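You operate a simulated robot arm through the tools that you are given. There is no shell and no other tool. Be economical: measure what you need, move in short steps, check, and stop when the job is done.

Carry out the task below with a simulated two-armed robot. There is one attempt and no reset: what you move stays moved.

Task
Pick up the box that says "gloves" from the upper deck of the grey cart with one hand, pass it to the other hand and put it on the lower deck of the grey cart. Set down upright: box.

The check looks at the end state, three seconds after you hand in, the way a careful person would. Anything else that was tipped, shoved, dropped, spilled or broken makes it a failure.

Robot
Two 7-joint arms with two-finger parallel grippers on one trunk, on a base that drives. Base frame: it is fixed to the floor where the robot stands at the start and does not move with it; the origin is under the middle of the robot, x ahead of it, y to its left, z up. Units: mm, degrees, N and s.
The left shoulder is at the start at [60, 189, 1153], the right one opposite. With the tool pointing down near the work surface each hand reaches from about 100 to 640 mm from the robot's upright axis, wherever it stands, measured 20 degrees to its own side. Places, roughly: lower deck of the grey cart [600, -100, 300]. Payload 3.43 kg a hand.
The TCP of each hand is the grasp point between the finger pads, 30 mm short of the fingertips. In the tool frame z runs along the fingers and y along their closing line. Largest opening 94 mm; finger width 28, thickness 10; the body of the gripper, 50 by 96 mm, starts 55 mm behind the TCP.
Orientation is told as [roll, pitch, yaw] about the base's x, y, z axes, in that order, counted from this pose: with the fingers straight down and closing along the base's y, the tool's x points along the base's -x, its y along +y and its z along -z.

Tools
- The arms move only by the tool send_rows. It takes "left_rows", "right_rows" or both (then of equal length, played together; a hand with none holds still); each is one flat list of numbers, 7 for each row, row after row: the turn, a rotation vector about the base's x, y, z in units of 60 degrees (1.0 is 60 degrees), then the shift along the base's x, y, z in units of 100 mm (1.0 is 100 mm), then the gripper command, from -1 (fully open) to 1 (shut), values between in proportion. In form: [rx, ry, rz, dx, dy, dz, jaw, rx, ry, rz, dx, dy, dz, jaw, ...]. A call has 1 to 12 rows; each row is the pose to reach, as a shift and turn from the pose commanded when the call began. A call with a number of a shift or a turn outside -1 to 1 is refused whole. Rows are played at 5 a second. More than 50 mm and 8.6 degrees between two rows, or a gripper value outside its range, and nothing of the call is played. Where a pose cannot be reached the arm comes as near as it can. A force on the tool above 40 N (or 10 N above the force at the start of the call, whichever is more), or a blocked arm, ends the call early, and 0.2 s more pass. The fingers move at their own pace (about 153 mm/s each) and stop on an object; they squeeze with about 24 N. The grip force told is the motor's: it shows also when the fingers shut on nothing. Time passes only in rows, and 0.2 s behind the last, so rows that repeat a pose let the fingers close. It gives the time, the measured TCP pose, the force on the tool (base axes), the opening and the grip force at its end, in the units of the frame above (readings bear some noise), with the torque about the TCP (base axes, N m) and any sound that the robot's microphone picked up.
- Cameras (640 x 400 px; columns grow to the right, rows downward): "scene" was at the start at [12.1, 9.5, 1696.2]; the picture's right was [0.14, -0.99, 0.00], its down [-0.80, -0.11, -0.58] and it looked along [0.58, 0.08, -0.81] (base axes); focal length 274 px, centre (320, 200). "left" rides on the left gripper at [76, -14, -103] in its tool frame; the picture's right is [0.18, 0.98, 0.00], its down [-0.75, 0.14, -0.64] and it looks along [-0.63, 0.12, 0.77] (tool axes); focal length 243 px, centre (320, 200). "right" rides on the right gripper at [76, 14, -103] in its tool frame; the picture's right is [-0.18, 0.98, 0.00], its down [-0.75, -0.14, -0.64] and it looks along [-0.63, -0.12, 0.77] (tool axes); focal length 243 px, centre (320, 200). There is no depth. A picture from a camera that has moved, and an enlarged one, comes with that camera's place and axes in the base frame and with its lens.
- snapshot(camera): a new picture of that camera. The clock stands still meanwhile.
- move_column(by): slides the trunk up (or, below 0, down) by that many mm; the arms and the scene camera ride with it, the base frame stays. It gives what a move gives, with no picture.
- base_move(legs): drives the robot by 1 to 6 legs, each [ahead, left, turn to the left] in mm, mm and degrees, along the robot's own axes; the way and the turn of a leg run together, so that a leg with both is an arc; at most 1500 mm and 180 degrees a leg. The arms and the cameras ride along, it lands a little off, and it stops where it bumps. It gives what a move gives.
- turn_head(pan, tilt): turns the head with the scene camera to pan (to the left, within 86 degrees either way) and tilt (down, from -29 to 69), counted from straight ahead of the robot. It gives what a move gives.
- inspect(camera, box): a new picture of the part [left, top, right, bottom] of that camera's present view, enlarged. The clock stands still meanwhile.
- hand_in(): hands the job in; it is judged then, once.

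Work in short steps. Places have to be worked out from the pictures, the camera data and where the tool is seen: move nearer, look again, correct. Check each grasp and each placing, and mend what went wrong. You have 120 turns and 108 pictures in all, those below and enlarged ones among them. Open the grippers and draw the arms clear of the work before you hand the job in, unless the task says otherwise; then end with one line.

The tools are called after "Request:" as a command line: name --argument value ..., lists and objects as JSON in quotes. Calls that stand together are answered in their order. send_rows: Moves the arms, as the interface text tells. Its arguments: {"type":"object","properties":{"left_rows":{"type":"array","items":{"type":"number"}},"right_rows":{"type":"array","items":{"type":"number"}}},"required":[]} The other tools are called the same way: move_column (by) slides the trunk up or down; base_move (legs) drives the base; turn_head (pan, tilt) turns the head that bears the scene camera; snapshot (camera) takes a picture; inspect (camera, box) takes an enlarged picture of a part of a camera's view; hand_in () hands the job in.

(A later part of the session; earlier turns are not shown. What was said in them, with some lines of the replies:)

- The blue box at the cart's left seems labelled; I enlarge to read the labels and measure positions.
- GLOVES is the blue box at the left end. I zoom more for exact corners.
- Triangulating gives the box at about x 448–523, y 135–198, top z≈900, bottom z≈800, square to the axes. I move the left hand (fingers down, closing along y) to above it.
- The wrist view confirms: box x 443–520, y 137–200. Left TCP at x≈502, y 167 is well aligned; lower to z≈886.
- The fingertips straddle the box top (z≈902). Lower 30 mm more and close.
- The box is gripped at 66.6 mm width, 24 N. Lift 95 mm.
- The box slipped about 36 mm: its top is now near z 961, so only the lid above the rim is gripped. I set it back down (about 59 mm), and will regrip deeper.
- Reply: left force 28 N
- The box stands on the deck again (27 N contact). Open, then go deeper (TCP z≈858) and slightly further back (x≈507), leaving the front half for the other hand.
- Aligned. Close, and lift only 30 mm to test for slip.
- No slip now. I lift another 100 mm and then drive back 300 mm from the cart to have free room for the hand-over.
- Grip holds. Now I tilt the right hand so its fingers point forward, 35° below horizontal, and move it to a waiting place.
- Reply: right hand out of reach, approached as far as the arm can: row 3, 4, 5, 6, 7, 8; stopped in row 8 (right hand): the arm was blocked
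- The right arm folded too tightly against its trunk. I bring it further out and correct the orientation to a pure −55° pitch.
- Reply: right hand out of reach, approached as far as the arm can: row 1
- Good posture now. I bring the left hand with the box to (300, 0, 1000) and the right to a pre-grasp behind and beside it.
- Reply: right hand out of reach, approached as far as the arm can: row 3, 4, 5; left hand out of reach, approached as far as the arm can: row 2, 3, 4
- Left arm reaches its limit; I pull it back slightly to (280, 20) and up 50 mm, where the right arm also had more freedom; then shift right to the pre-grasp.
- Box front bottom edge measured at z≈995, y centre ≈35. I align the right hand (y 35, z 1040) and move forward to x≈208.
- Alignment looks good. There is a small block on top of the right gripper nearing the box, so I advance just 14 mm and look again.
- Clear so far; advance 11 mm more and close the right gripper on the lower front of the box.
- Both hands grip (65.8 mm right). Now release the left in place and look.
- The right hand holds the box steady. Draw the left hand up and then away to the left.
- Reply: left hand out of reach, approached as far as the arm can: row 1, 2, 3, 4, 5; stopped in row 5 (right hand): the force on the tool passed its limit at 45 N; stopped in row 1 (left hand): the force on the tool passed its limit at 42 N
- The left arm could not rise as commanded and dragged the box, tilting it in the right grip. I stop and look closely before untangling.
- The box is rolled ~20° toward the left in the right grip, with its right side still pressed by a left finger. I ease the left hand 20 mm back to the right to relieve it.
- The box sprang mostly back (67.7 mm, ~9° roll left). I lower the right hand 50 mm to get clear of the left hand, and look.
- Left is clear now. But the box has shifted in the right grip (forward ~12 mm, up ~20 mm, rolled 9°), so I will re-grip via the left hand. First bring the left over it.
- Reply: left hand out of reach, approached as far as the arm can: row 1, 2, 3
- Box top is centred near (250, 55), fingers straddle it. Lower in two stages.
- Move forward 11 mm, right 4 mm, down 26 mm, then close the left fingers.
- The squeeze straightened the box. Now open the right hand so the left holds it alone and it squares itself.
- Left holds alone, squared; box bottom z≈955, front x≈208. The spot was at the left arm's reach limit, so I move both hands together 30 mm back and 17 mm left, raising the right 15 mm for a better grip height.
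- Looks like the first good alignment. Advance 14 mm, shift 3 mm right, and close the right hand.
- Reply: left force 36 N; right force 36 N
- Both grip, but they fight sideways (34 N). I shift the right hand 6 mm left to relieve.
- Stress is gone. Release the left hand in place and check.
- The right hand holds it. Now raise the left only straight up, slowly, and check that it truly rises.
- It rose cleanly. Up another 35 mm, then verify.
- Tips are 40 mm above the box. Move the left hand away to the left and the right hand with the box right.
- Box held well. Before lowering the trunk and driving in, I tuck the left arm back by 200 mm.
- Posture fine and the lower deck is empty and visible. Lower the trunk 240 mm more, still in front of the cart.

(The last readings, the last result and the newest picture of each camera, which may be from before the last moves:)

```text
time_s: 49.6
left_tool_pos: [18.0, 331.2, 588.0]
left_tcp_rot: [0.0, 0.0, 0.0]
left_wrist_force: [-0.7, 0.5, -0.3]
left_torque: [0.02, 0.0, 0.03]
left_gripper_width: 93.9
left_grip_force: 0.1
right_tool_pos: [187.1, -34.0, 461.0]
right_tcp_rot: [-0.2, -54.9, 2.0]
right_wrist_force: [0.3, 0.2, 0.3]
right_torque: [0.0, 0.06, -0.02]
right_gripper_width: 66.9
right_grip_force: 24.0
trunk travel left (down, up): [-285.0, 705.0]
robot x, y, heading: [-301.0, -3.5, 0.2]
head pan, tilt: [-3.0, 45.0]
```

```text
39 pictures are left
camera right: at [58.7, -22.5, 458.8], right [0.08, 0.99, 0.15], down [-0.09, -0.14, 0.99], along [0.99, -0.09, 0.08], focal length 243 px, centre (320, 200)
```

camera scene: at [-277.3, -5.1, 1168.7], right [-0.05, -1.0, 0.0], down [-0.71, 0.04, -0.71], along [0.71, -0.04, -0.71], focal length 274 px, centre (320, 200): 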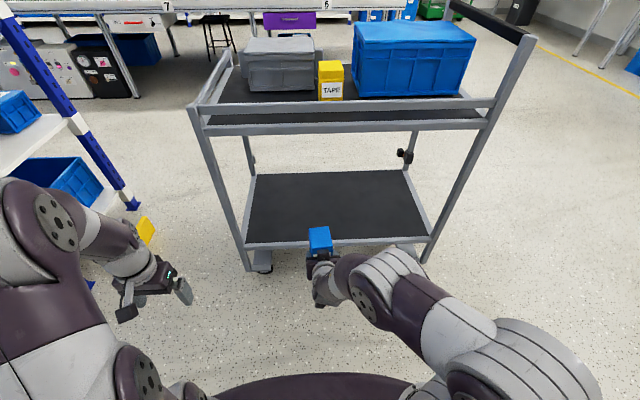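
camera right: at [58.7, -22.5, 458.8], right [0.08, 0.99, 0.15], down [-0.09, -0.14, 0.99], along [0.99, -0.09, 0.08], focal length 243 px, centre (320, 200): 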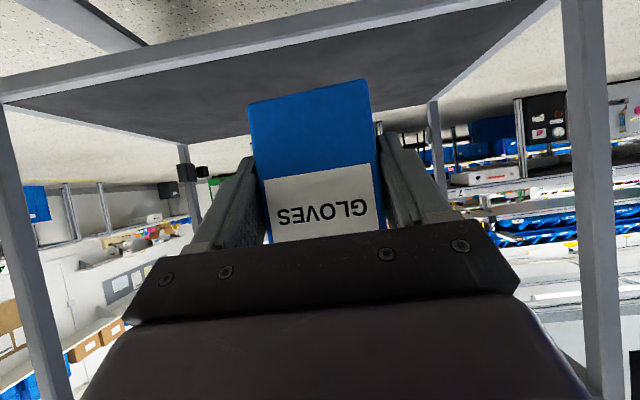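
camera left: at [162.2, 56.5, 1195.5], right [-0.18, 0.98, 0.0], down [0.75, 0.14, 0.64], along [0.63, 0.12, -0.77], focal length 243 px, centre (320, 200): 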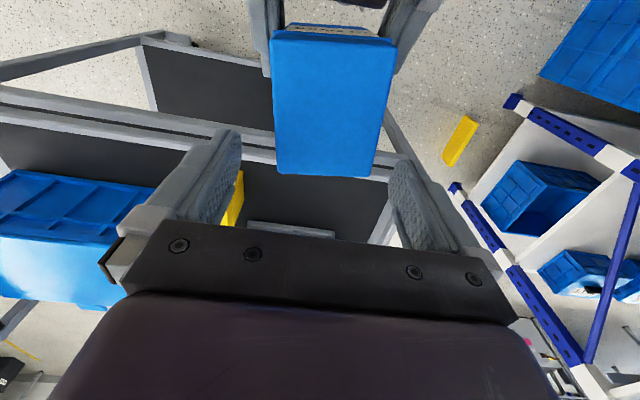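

Now drive 200 mm forward, box going in between the decks (bottom ≈ z 415), and look.

Request:
base_move --legs '[[200, 0, 0]]'

Request:
snapshot --camera "scene"

Request:
snapshot --camera "right"

```text
time_s: 51.2
left_tool_pos: [219.2, 331.0, 588.0]
left_tcp_rot: [0.1, 0.1, -0.2]
left_wrist_force: [-0.1, 0.5, 0.3]
left_torque: [-0.01, 0.02, 0.0]
left_gripper_width: 94.1
left_grip_force: 0.1
right_tool_pos: [387.1, -33.3, 460.7]
right_tcp_rot: [-0.2, -54.9, 2.0]
right_wrist_force: [0.3, 0.3, -0.2]
right_torque: [-0.01, 0.04, 0.02]
right_gripper_width: 66.9
right_grip_force: 24.1
trunk travel left (down, up): [-285.0, 705.0]
robot x, y, heading: [-99.5, 2.1, -0.1]
head pan, tilt: [-3.0, 45.0]
```

```text
38 pictures are left
camera scene: at [-76.9, -5.0, 1168.6], right [-0.05, -1.0, 0.0], down [-0.71, 0.04, -0.71], along [0.71, -0.04, -0.71], focal length 274 px, centre (320, 200)
```

scene: 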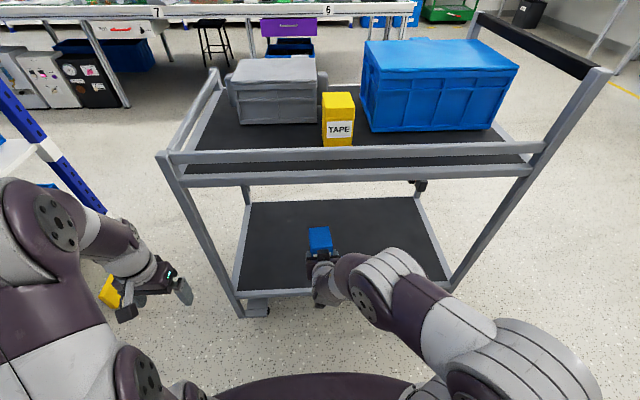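

```text
37 pictures are left
camera right: at [258.8, -22.7, 458.5], right [0.08, 0.99, 0.15], down [-0.09, -0.14, 0.99], along [0.99, -0.09, 0.08], focal length 243 px, centre (320, 200)
```

right: 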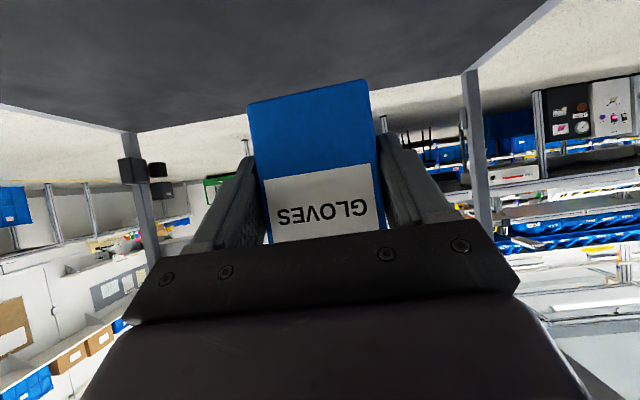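

Deck measured at z≈297, front edge x≈370; box bottom ≈415 and level. Drive 60 mm further and lower the trunk 95 mm.

Request:
base_move --legs '[[65, 0, 0]]'

Request:
move_column --by -95

Request:
snapshot --camera "right"

Request:
inspect --camera "scene" --box '[200, 180, 440, 330]'

```text
time_s: 52.2
left_tool_pos: [283.5, 330.4, 587.8]
left_tcp_rot: [0.0, 0.0, -0.1]
left_wrist_force: [-1.1, -0.4, 0.2]
left_torque: [-0.03, -0.02, -0.01]
left_gripper_width: 94.0
left_grip_force: 0.0
right_tool_pos: [450.8, -33.9, 460.4]
right_tcp_rot: [-0.2, -54.7, 1.8]
right_wrist_force: [0.8, 0.0, 0.6]
right_torque: [0.0, 0.06, 0.02]
right_gripper_width: 66.8
right_grip_force: 24.1
trunk travel left (down, up): [-285.0, 705.0]
robot x, y, heading: [-32.9, 0.8, -0.2]
head pan, tilt: [-3.0, 45.0]
```

```text
time_s: 53.5
left_tool_pos: [282.8, 329.3, 492.4]
left_tcp_rot: [-0.1, 0.0, -0.1]
left_wrist_force: [-0.1, -0.2, -0.1]
left_torque: [0.02, -0.03, -0.01]
left_gripper_width: 94.2
left_grip_force: 0.0
right_tool_pos: [451.4, -34.6, 366.7]
right_tcp_rot: [-0.3, -54.9, 2.0]
right_wrist_force: [0.0, 0.0, -0.4]
right_torque: [0.02, 0.03, 0.02]
right_gripper_width: 66.5
right_grip_force: 24.3
trunk travel left (down, up): [-190.0, 800.0]
robot x, y, heading: [-31.8, -3.9, 0.1]
head pan, tilt: [-3.0, 45.0]
```

```text
36 pictures are left
camera right: at [323.0, -22.9, 363.7], right [0.08, 0.99, 0.15], down [-0.09, -0.14, 0.99], along [0.99, -0.09, 0.08], focal length 243 px, centre (320, 200)
```

right: 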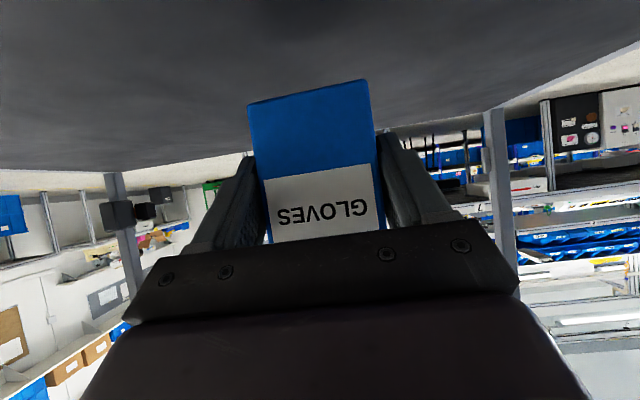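

```text
2.67 times, centred on (320, 255) of scene
camera zoom: at [-12.9, -5.0, 1073.7], right [-0.05, -1.0, 0.0], down [-0.71, 0.04, -0.71], along [0.71, -0.04, -0.71], focal length 731 px, centre (320, 53)
```

zoom: 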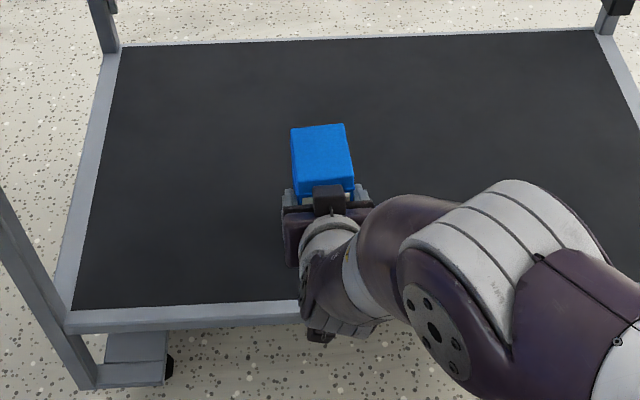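

Clear of the frame. Lower with the arm about 18 mm, then in small steps feeling for contact.

Request:
send_rows --right_rows '[0, 0, 0, 0, 0, -0.08, 1, 0, 0, 0, 0, 0, -0.16, 1, 0, 0, 0, 0, 0, -0.18, 1]'

Request:
send_rows --right_rows '[0, 0, 0, 0, 0, -0.02, 1, 0, 0, 0, 0, 0, -0.03, 1, 0, 0, 0, 0, 0, -0.03, 1]'

Request:
snapshot --camera "right"

```text
time_s: 54.3
left_tool_pos: [282.0, 330.4, 493.8]
left_tcp_rot: [0.0, 0.0, -0.1]
left_wrist_force: [0.2, -0.7, -0.1]
left_torque: [0.02, 0.0, 0.03]
left_gripper_width: 94.0
left_grip_force: 0.0
right_tool_pos: [451.4, -34.5, 347.3]
right_tcp_rot: [-0.2, -54.8, 1.9]
right_wrist_force: [0.1, 0.3, 0.0]
right_torque: [0.0, 0.08, -0.01]
right_gripper_width: 66.6
right_grip_force: 23.8
trunk travel left (down, up): [-190.0, 800.0]
robot x, y, heading: [-32.0, -1.1, 0.0]
head pan, tilt: [-3.0, 45.0]
```

```text
time_s: 55.1
left_tool_pos: [283.3, 330.0, 492.9]
left_tcp_rot: [0.0, 0.0, -0.1]
left_wrist_force: [-0.7, -0.8, -0.7]
left_torque: [0.01, -0.02, 0.02]
left_gripper_width: 93.9
left_grip_force: 0.1
right_tool_pos: [449.5, -33.8, 344.2]
right_tcp_rot: [-0.2, -54.8, 1.9]
right_wrist_force: [0.1, 0.5, 1.0]
right_torque: [0.0, 0.07, 0.0]
right_gripper_width: 66.5
right_grip_force: 24.2
trunk travel left (down, up): [-190.0, 800.0]
robot x, y, heading: [-33.4, 2.6, -0.1]
head pan, tilt: [-3.0, 45.0]
```

```text
34 pictures are left
camera right: at [323.1, -22.6, 342.4], right [0.08, 0.99, 0.15], down [-0.09, -0.14, 0.99], along [0.99, -0.09, 0.07], focal length 243 px, centre (320, 200)
```

right: 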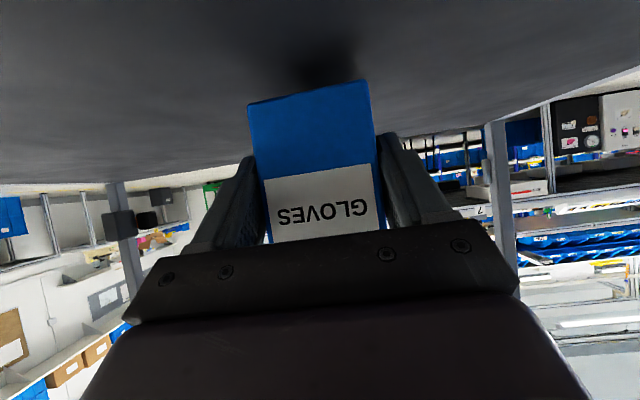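

A contact shadow is appearing but no force yet. Continue in 2 mm steps, up to 8 mm.

Request:
send_rows --right_rows '[0, 0, 0, 0, 0, -0.02, 1, 0, 0, 0, 0, 0, -0.04, 1, 0, 0, 0, 0, 0, -0.04, 1]'

Request:
send_rows --right_rows '[0, 0, 0, 0, 0, -0.02, 1, 0, 0, 0, 0, 0, -0.03, 1, 0, 0, 0, 0, 0, -0.03, 1]'

Request:
inspect --camera "right" --box '[220, 20, 420, 145]'

```text
time_s: 55.9
left_tool_pos: [282.6, 330.1, 492.0]
left_tcp_rot: [0.0, 0.0, -0.1]
left_wrist_force: [0.2, -0.3, -0.6]
left_torque: [-0.05, 0.01, 0.0]
left_gripper_width: 93.9
left_grip_force: 0.0
right_tool_pos: [451.9, -35.7, 341.0]
right_tcp_rot: [-0.2, -54.9, 1.9]
right_wrist_force: [-0.1, -0.9, -0.3]
right_torque: [0.05, 0.07, -0.02]
right_gripper_width: 66.7
right_grip_force: 24.4
trunk travel left (down, up): [-190.0, 800.0]
robot x, y, heading: [-33.7, 0.2, 0.2]
head pan, tilt: [-3.0, 45.0]
```

```text
time_s: 56.7
left_tool_pos: [283.0, 330.0, 492.7]
left_tcp_rot: [0.0, 0.0, -0.1]
left_wrist_force: [0.1, -0.2, 0.4]
left_torque: [0.03, -0.01, 0.01]
left_gripper_width: 94.0
left_grip_force: 0.1
right_tool_pos: [451.4, -34.5, 337.9]
right_tcp_rot: [-0.2, -54.9, 2.0]
right_wrist_force: [0.2, -0.1, 0.1]
right_torque: [0.02, 0.05, -0.01]
right_gripper_width: 66.5
right_grip_force: 23.7
trunk travel left (down, up): [-190.0, 800.0]
robot x, y, heading: [-34.4, -1.9, -0.0]
head pan, tilt: [-3.0, 45.0]
```

```text
3.20 times, centred on (320, 82) of right
camera zoom: at [322.8, -23.1, 335.3], right [0.08, 0.99, 0.15], down [-0.09, -0.14, 0.99], along [0.99, -0.09, 0.08], focal length 776 px, centre (320, 576)
```

zoom: 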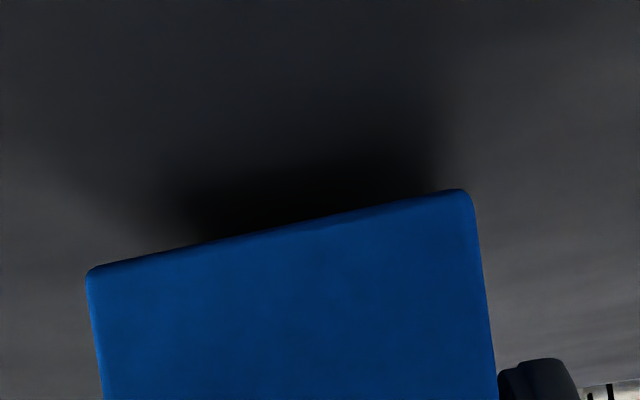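

Still a gap. Continue down another 6 mm twice.

Request:
send_rows --right_rows '[0, 0, 0, 0, 0, -0.02, 1, 0, 0, 0, 0, 0, -0.04, 1, 0, 0, 0, 0, 0, -0.06, 1, 0, 0, 0, 0, 0, -0.06, 1]'

Request:
inspect --camera "right" --box '[220, 20, 420, 145]'

```text
time_s: 57.7
left_tool_pos: [282.6, 330.3, 493.6]
left_tcp_rot: [0.0, 0.0, 0.0]
left_wrist_force: [0.8, 0.0, 0.1]
left_torque: [0.0, 0.01, 0.0]
left_gripper_width: 94.2
left_grip_force: 0.0
right_tool_pos: [451.6, -35.7, 331.3]
right_tcp_rot: [-0.2, -54.9, 2.0]
right_wrist_force: [0.9, -0.8, 0.4]
right_torque: [-0.01, 0.04, -0.02]
right_gripper_width: 66.8
right_grip_force: 24.0
trunk travel left (down, up): [-190.0, 800.0]
robot x, y, heading: [-32.7, -1.4, -0.3]
head pan, tilt: [-3.0, 45.0]
```

```text
3.20 times, centred on (320, 82) of right
camera zoom: at [323.0, -22.9, 329.3], right [0.08, 0.99, 0.15], down [-0.09, -0.14, 0.99], along [0.99, -0.09, 0.08], focal length 776 px, centre (320, 576)
```

zoom: 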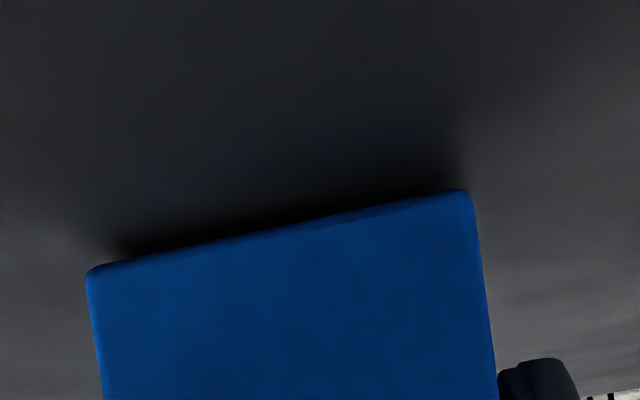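

Closer (the shadow nears the edge). Another 6 mm.

Request:
send_rows --right_rows '[0, 0, 0, 0, 0, -0.02, 1, 0, 0, 0, 0, 0, -0.04, 1, 0, 0, 0, 0, 0, -0.06, 1, 0, 0, 0, 0, 0, -0.06, 1]'

Request:
inspect --camera "right" --box '[220, 20, 420, 145]'

```text
time_s: 58.7
left_tool_pos: [281.9, 330.8, 494.1]
left_tcp_rot: [0.1, -0.1, -0.1]
left_wrist_force: [0.6, 0.8, 1.0]
left_torque: [0.02, 0.02, 0.02]
left_gripper_width: 93.9
left_grip_force: 0.0
right_tool_pos: [453.0, -34.2, 329.5]
right_tcp_rot: [-0.1, -55.2, 1.8]
right_wrist_force: [-2.6, -3.2, 18.1]
right_torque: [-0.14, 0.36, 0.08]
right_gripper_width: 66.6
right_grip_force: 24.1
trunk travel left (down, up): [-190.0, 800.0]
robot x, y, heading: [-31.8, 0.1, 0.2]
head pan, tilt: [-3.0, 45.0]
```

```text
3.20 times, centred on (320, 82) of right
camera zoom: at [324.0, -22.5, 325.4], right [0.08, 0.99, 0.15], down [-0.09, -0.14, 0.99], along [0.99, -0.09, 0.08], focal length 776 px, centre (320, 576)
```

zoom: 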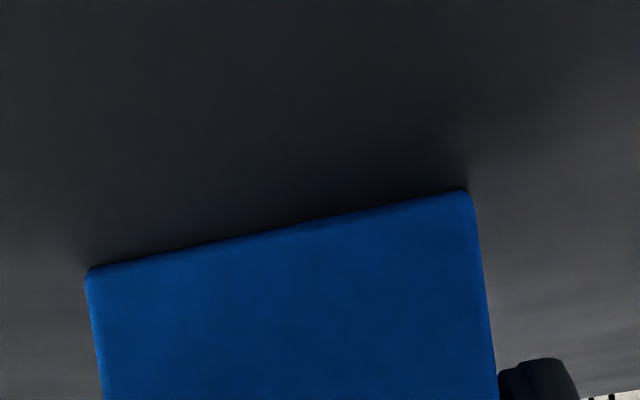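

Contact, 18 N: the box stands on the deck. Open the right hand gradually in place.

Request:
send_rows --right_rows '[0, 0, 0, 0, 0, 0.03, 1, 0, 0, 0, 0, 0, 0.03, 0.2, 0, 0, 0, 0, 0, 0.03, -1, 0, 0, 0, 0, 0, 0.03, -1, 0, 0, 0, 0, 0, 0.03, -1]'

Request:
snapshot --camera "right"

```text
time_s: 59.9
left_tool_pos: [283.8, 331.1, 492.3]
left_tcp_rot: [0.0, 0.0, -0.1]
left_wrist_force: [0.0, -0.1, 0.6]
left_torque: [0.05, -0.02, -0.02]
left_gripper_width: 93.7
left_grip_force: 0.1
right_tool_pos: [451.7, -35.6, 328.5]
right_tcp_rot: [-0.2, -54.8, 1.8]
right_wrist_force: [-0.4, -0.7, 0.6]
right_torque: [-0.03, 0.01, 0.01]
right_gripper_width: 94.0
right_grip_force: 0.1
trunk travel left (down, up): [-190.0, 800.0]
robot x, y, heading: [-36.2, -1.5, -0.2]
head pan, tilt: [-3.0, 45.0]
```

```text
30 pictures are left
camera right: at [323.1, -22.9, 326.7], right [0.08, 0.99, 0.15], down [-0.09, -0.14, 0.99], along [0.99, -0.09, 0.08], focal length 243 px, centre (320, 200)
```

right: 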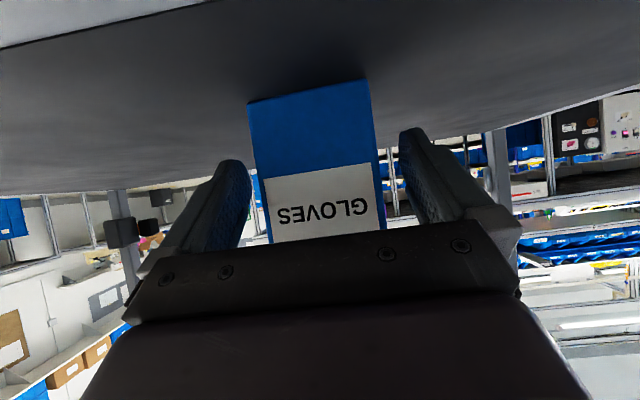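

Released; the box stands upright. Back the base straight out by 250 mm.

Request:
base_move --legs '[[-120, 0, 0], [-180, 0, 0]]'

Request:
snapshot --camera "right"

Request:
snapshot --camera "scene"

```text
time_s: 62.3
left_tool_pos: [-19.5, 330.4, 493.6]
left_tcp_rot: [0.0, 0.0, 0.0]
left_wrist_force: [-0.8, 0.2, -0.6]
left_torque: [0.02, -0.02, -0.01]
left_gripper_width: 94.0
left_grip_force: 0.0
right_tool_pos: [148.9, -33.8, 328.8]
right_tcp_rot: [-0.2, -54.9, 2.0]
right_wrist_force: [0.8, -0.1, 0.5]
right_torque: [-0.01, -0.03, 0.01]
right_gripper_width: 94.0
right_grip_force: 0.0
trunk travel left (down, up): [-190.0, 800.0]
robot x, y, heading: [-339.9, -0.1, -0.2]
head pan, tilt: [-3.0, 45.0]
```

```text
29 pictures are left
camera right: at [21.0, -22.4, 326.7], right [0.07, 0.99, 0.15], down [-0.09, -0.14, 0.99], along [0.99, -0.09, 0.08], focal length 243 px, centre (320, 200)
```

right: 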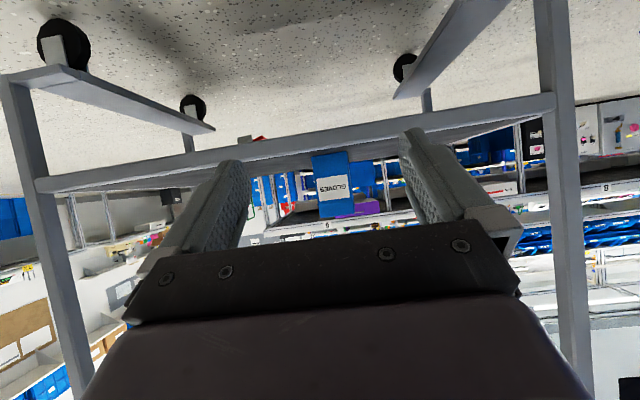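

```text
28 pictures are left
camera scene: at [-315.2, -5.2, 1073.7], right [-0.05, -1.0, 0.0], down [-0.71, 0.04, -0.71], along [0.71, -0.04, -0.71], focal length 274 px, centre (320, 200)
```

scene: 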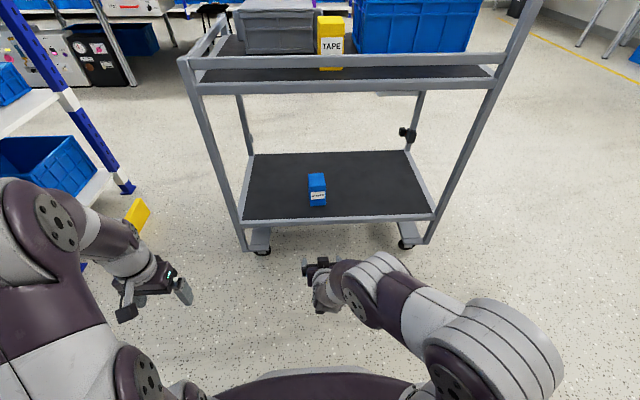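

The GLOVES box stands upright on the lower deck, the other items are where they were, and both hands are open and clear. Handing in.

Request:
hand_in

```text
The job is handed in.
```

The GLOVES box was picked up with the left hand, passed to the right, and set upright on the lower deck of the grey cart. It tilted in the grip during the hand-over and I re-gripped it. The last pictures show nothing else out of place, and both hands are open and clear.
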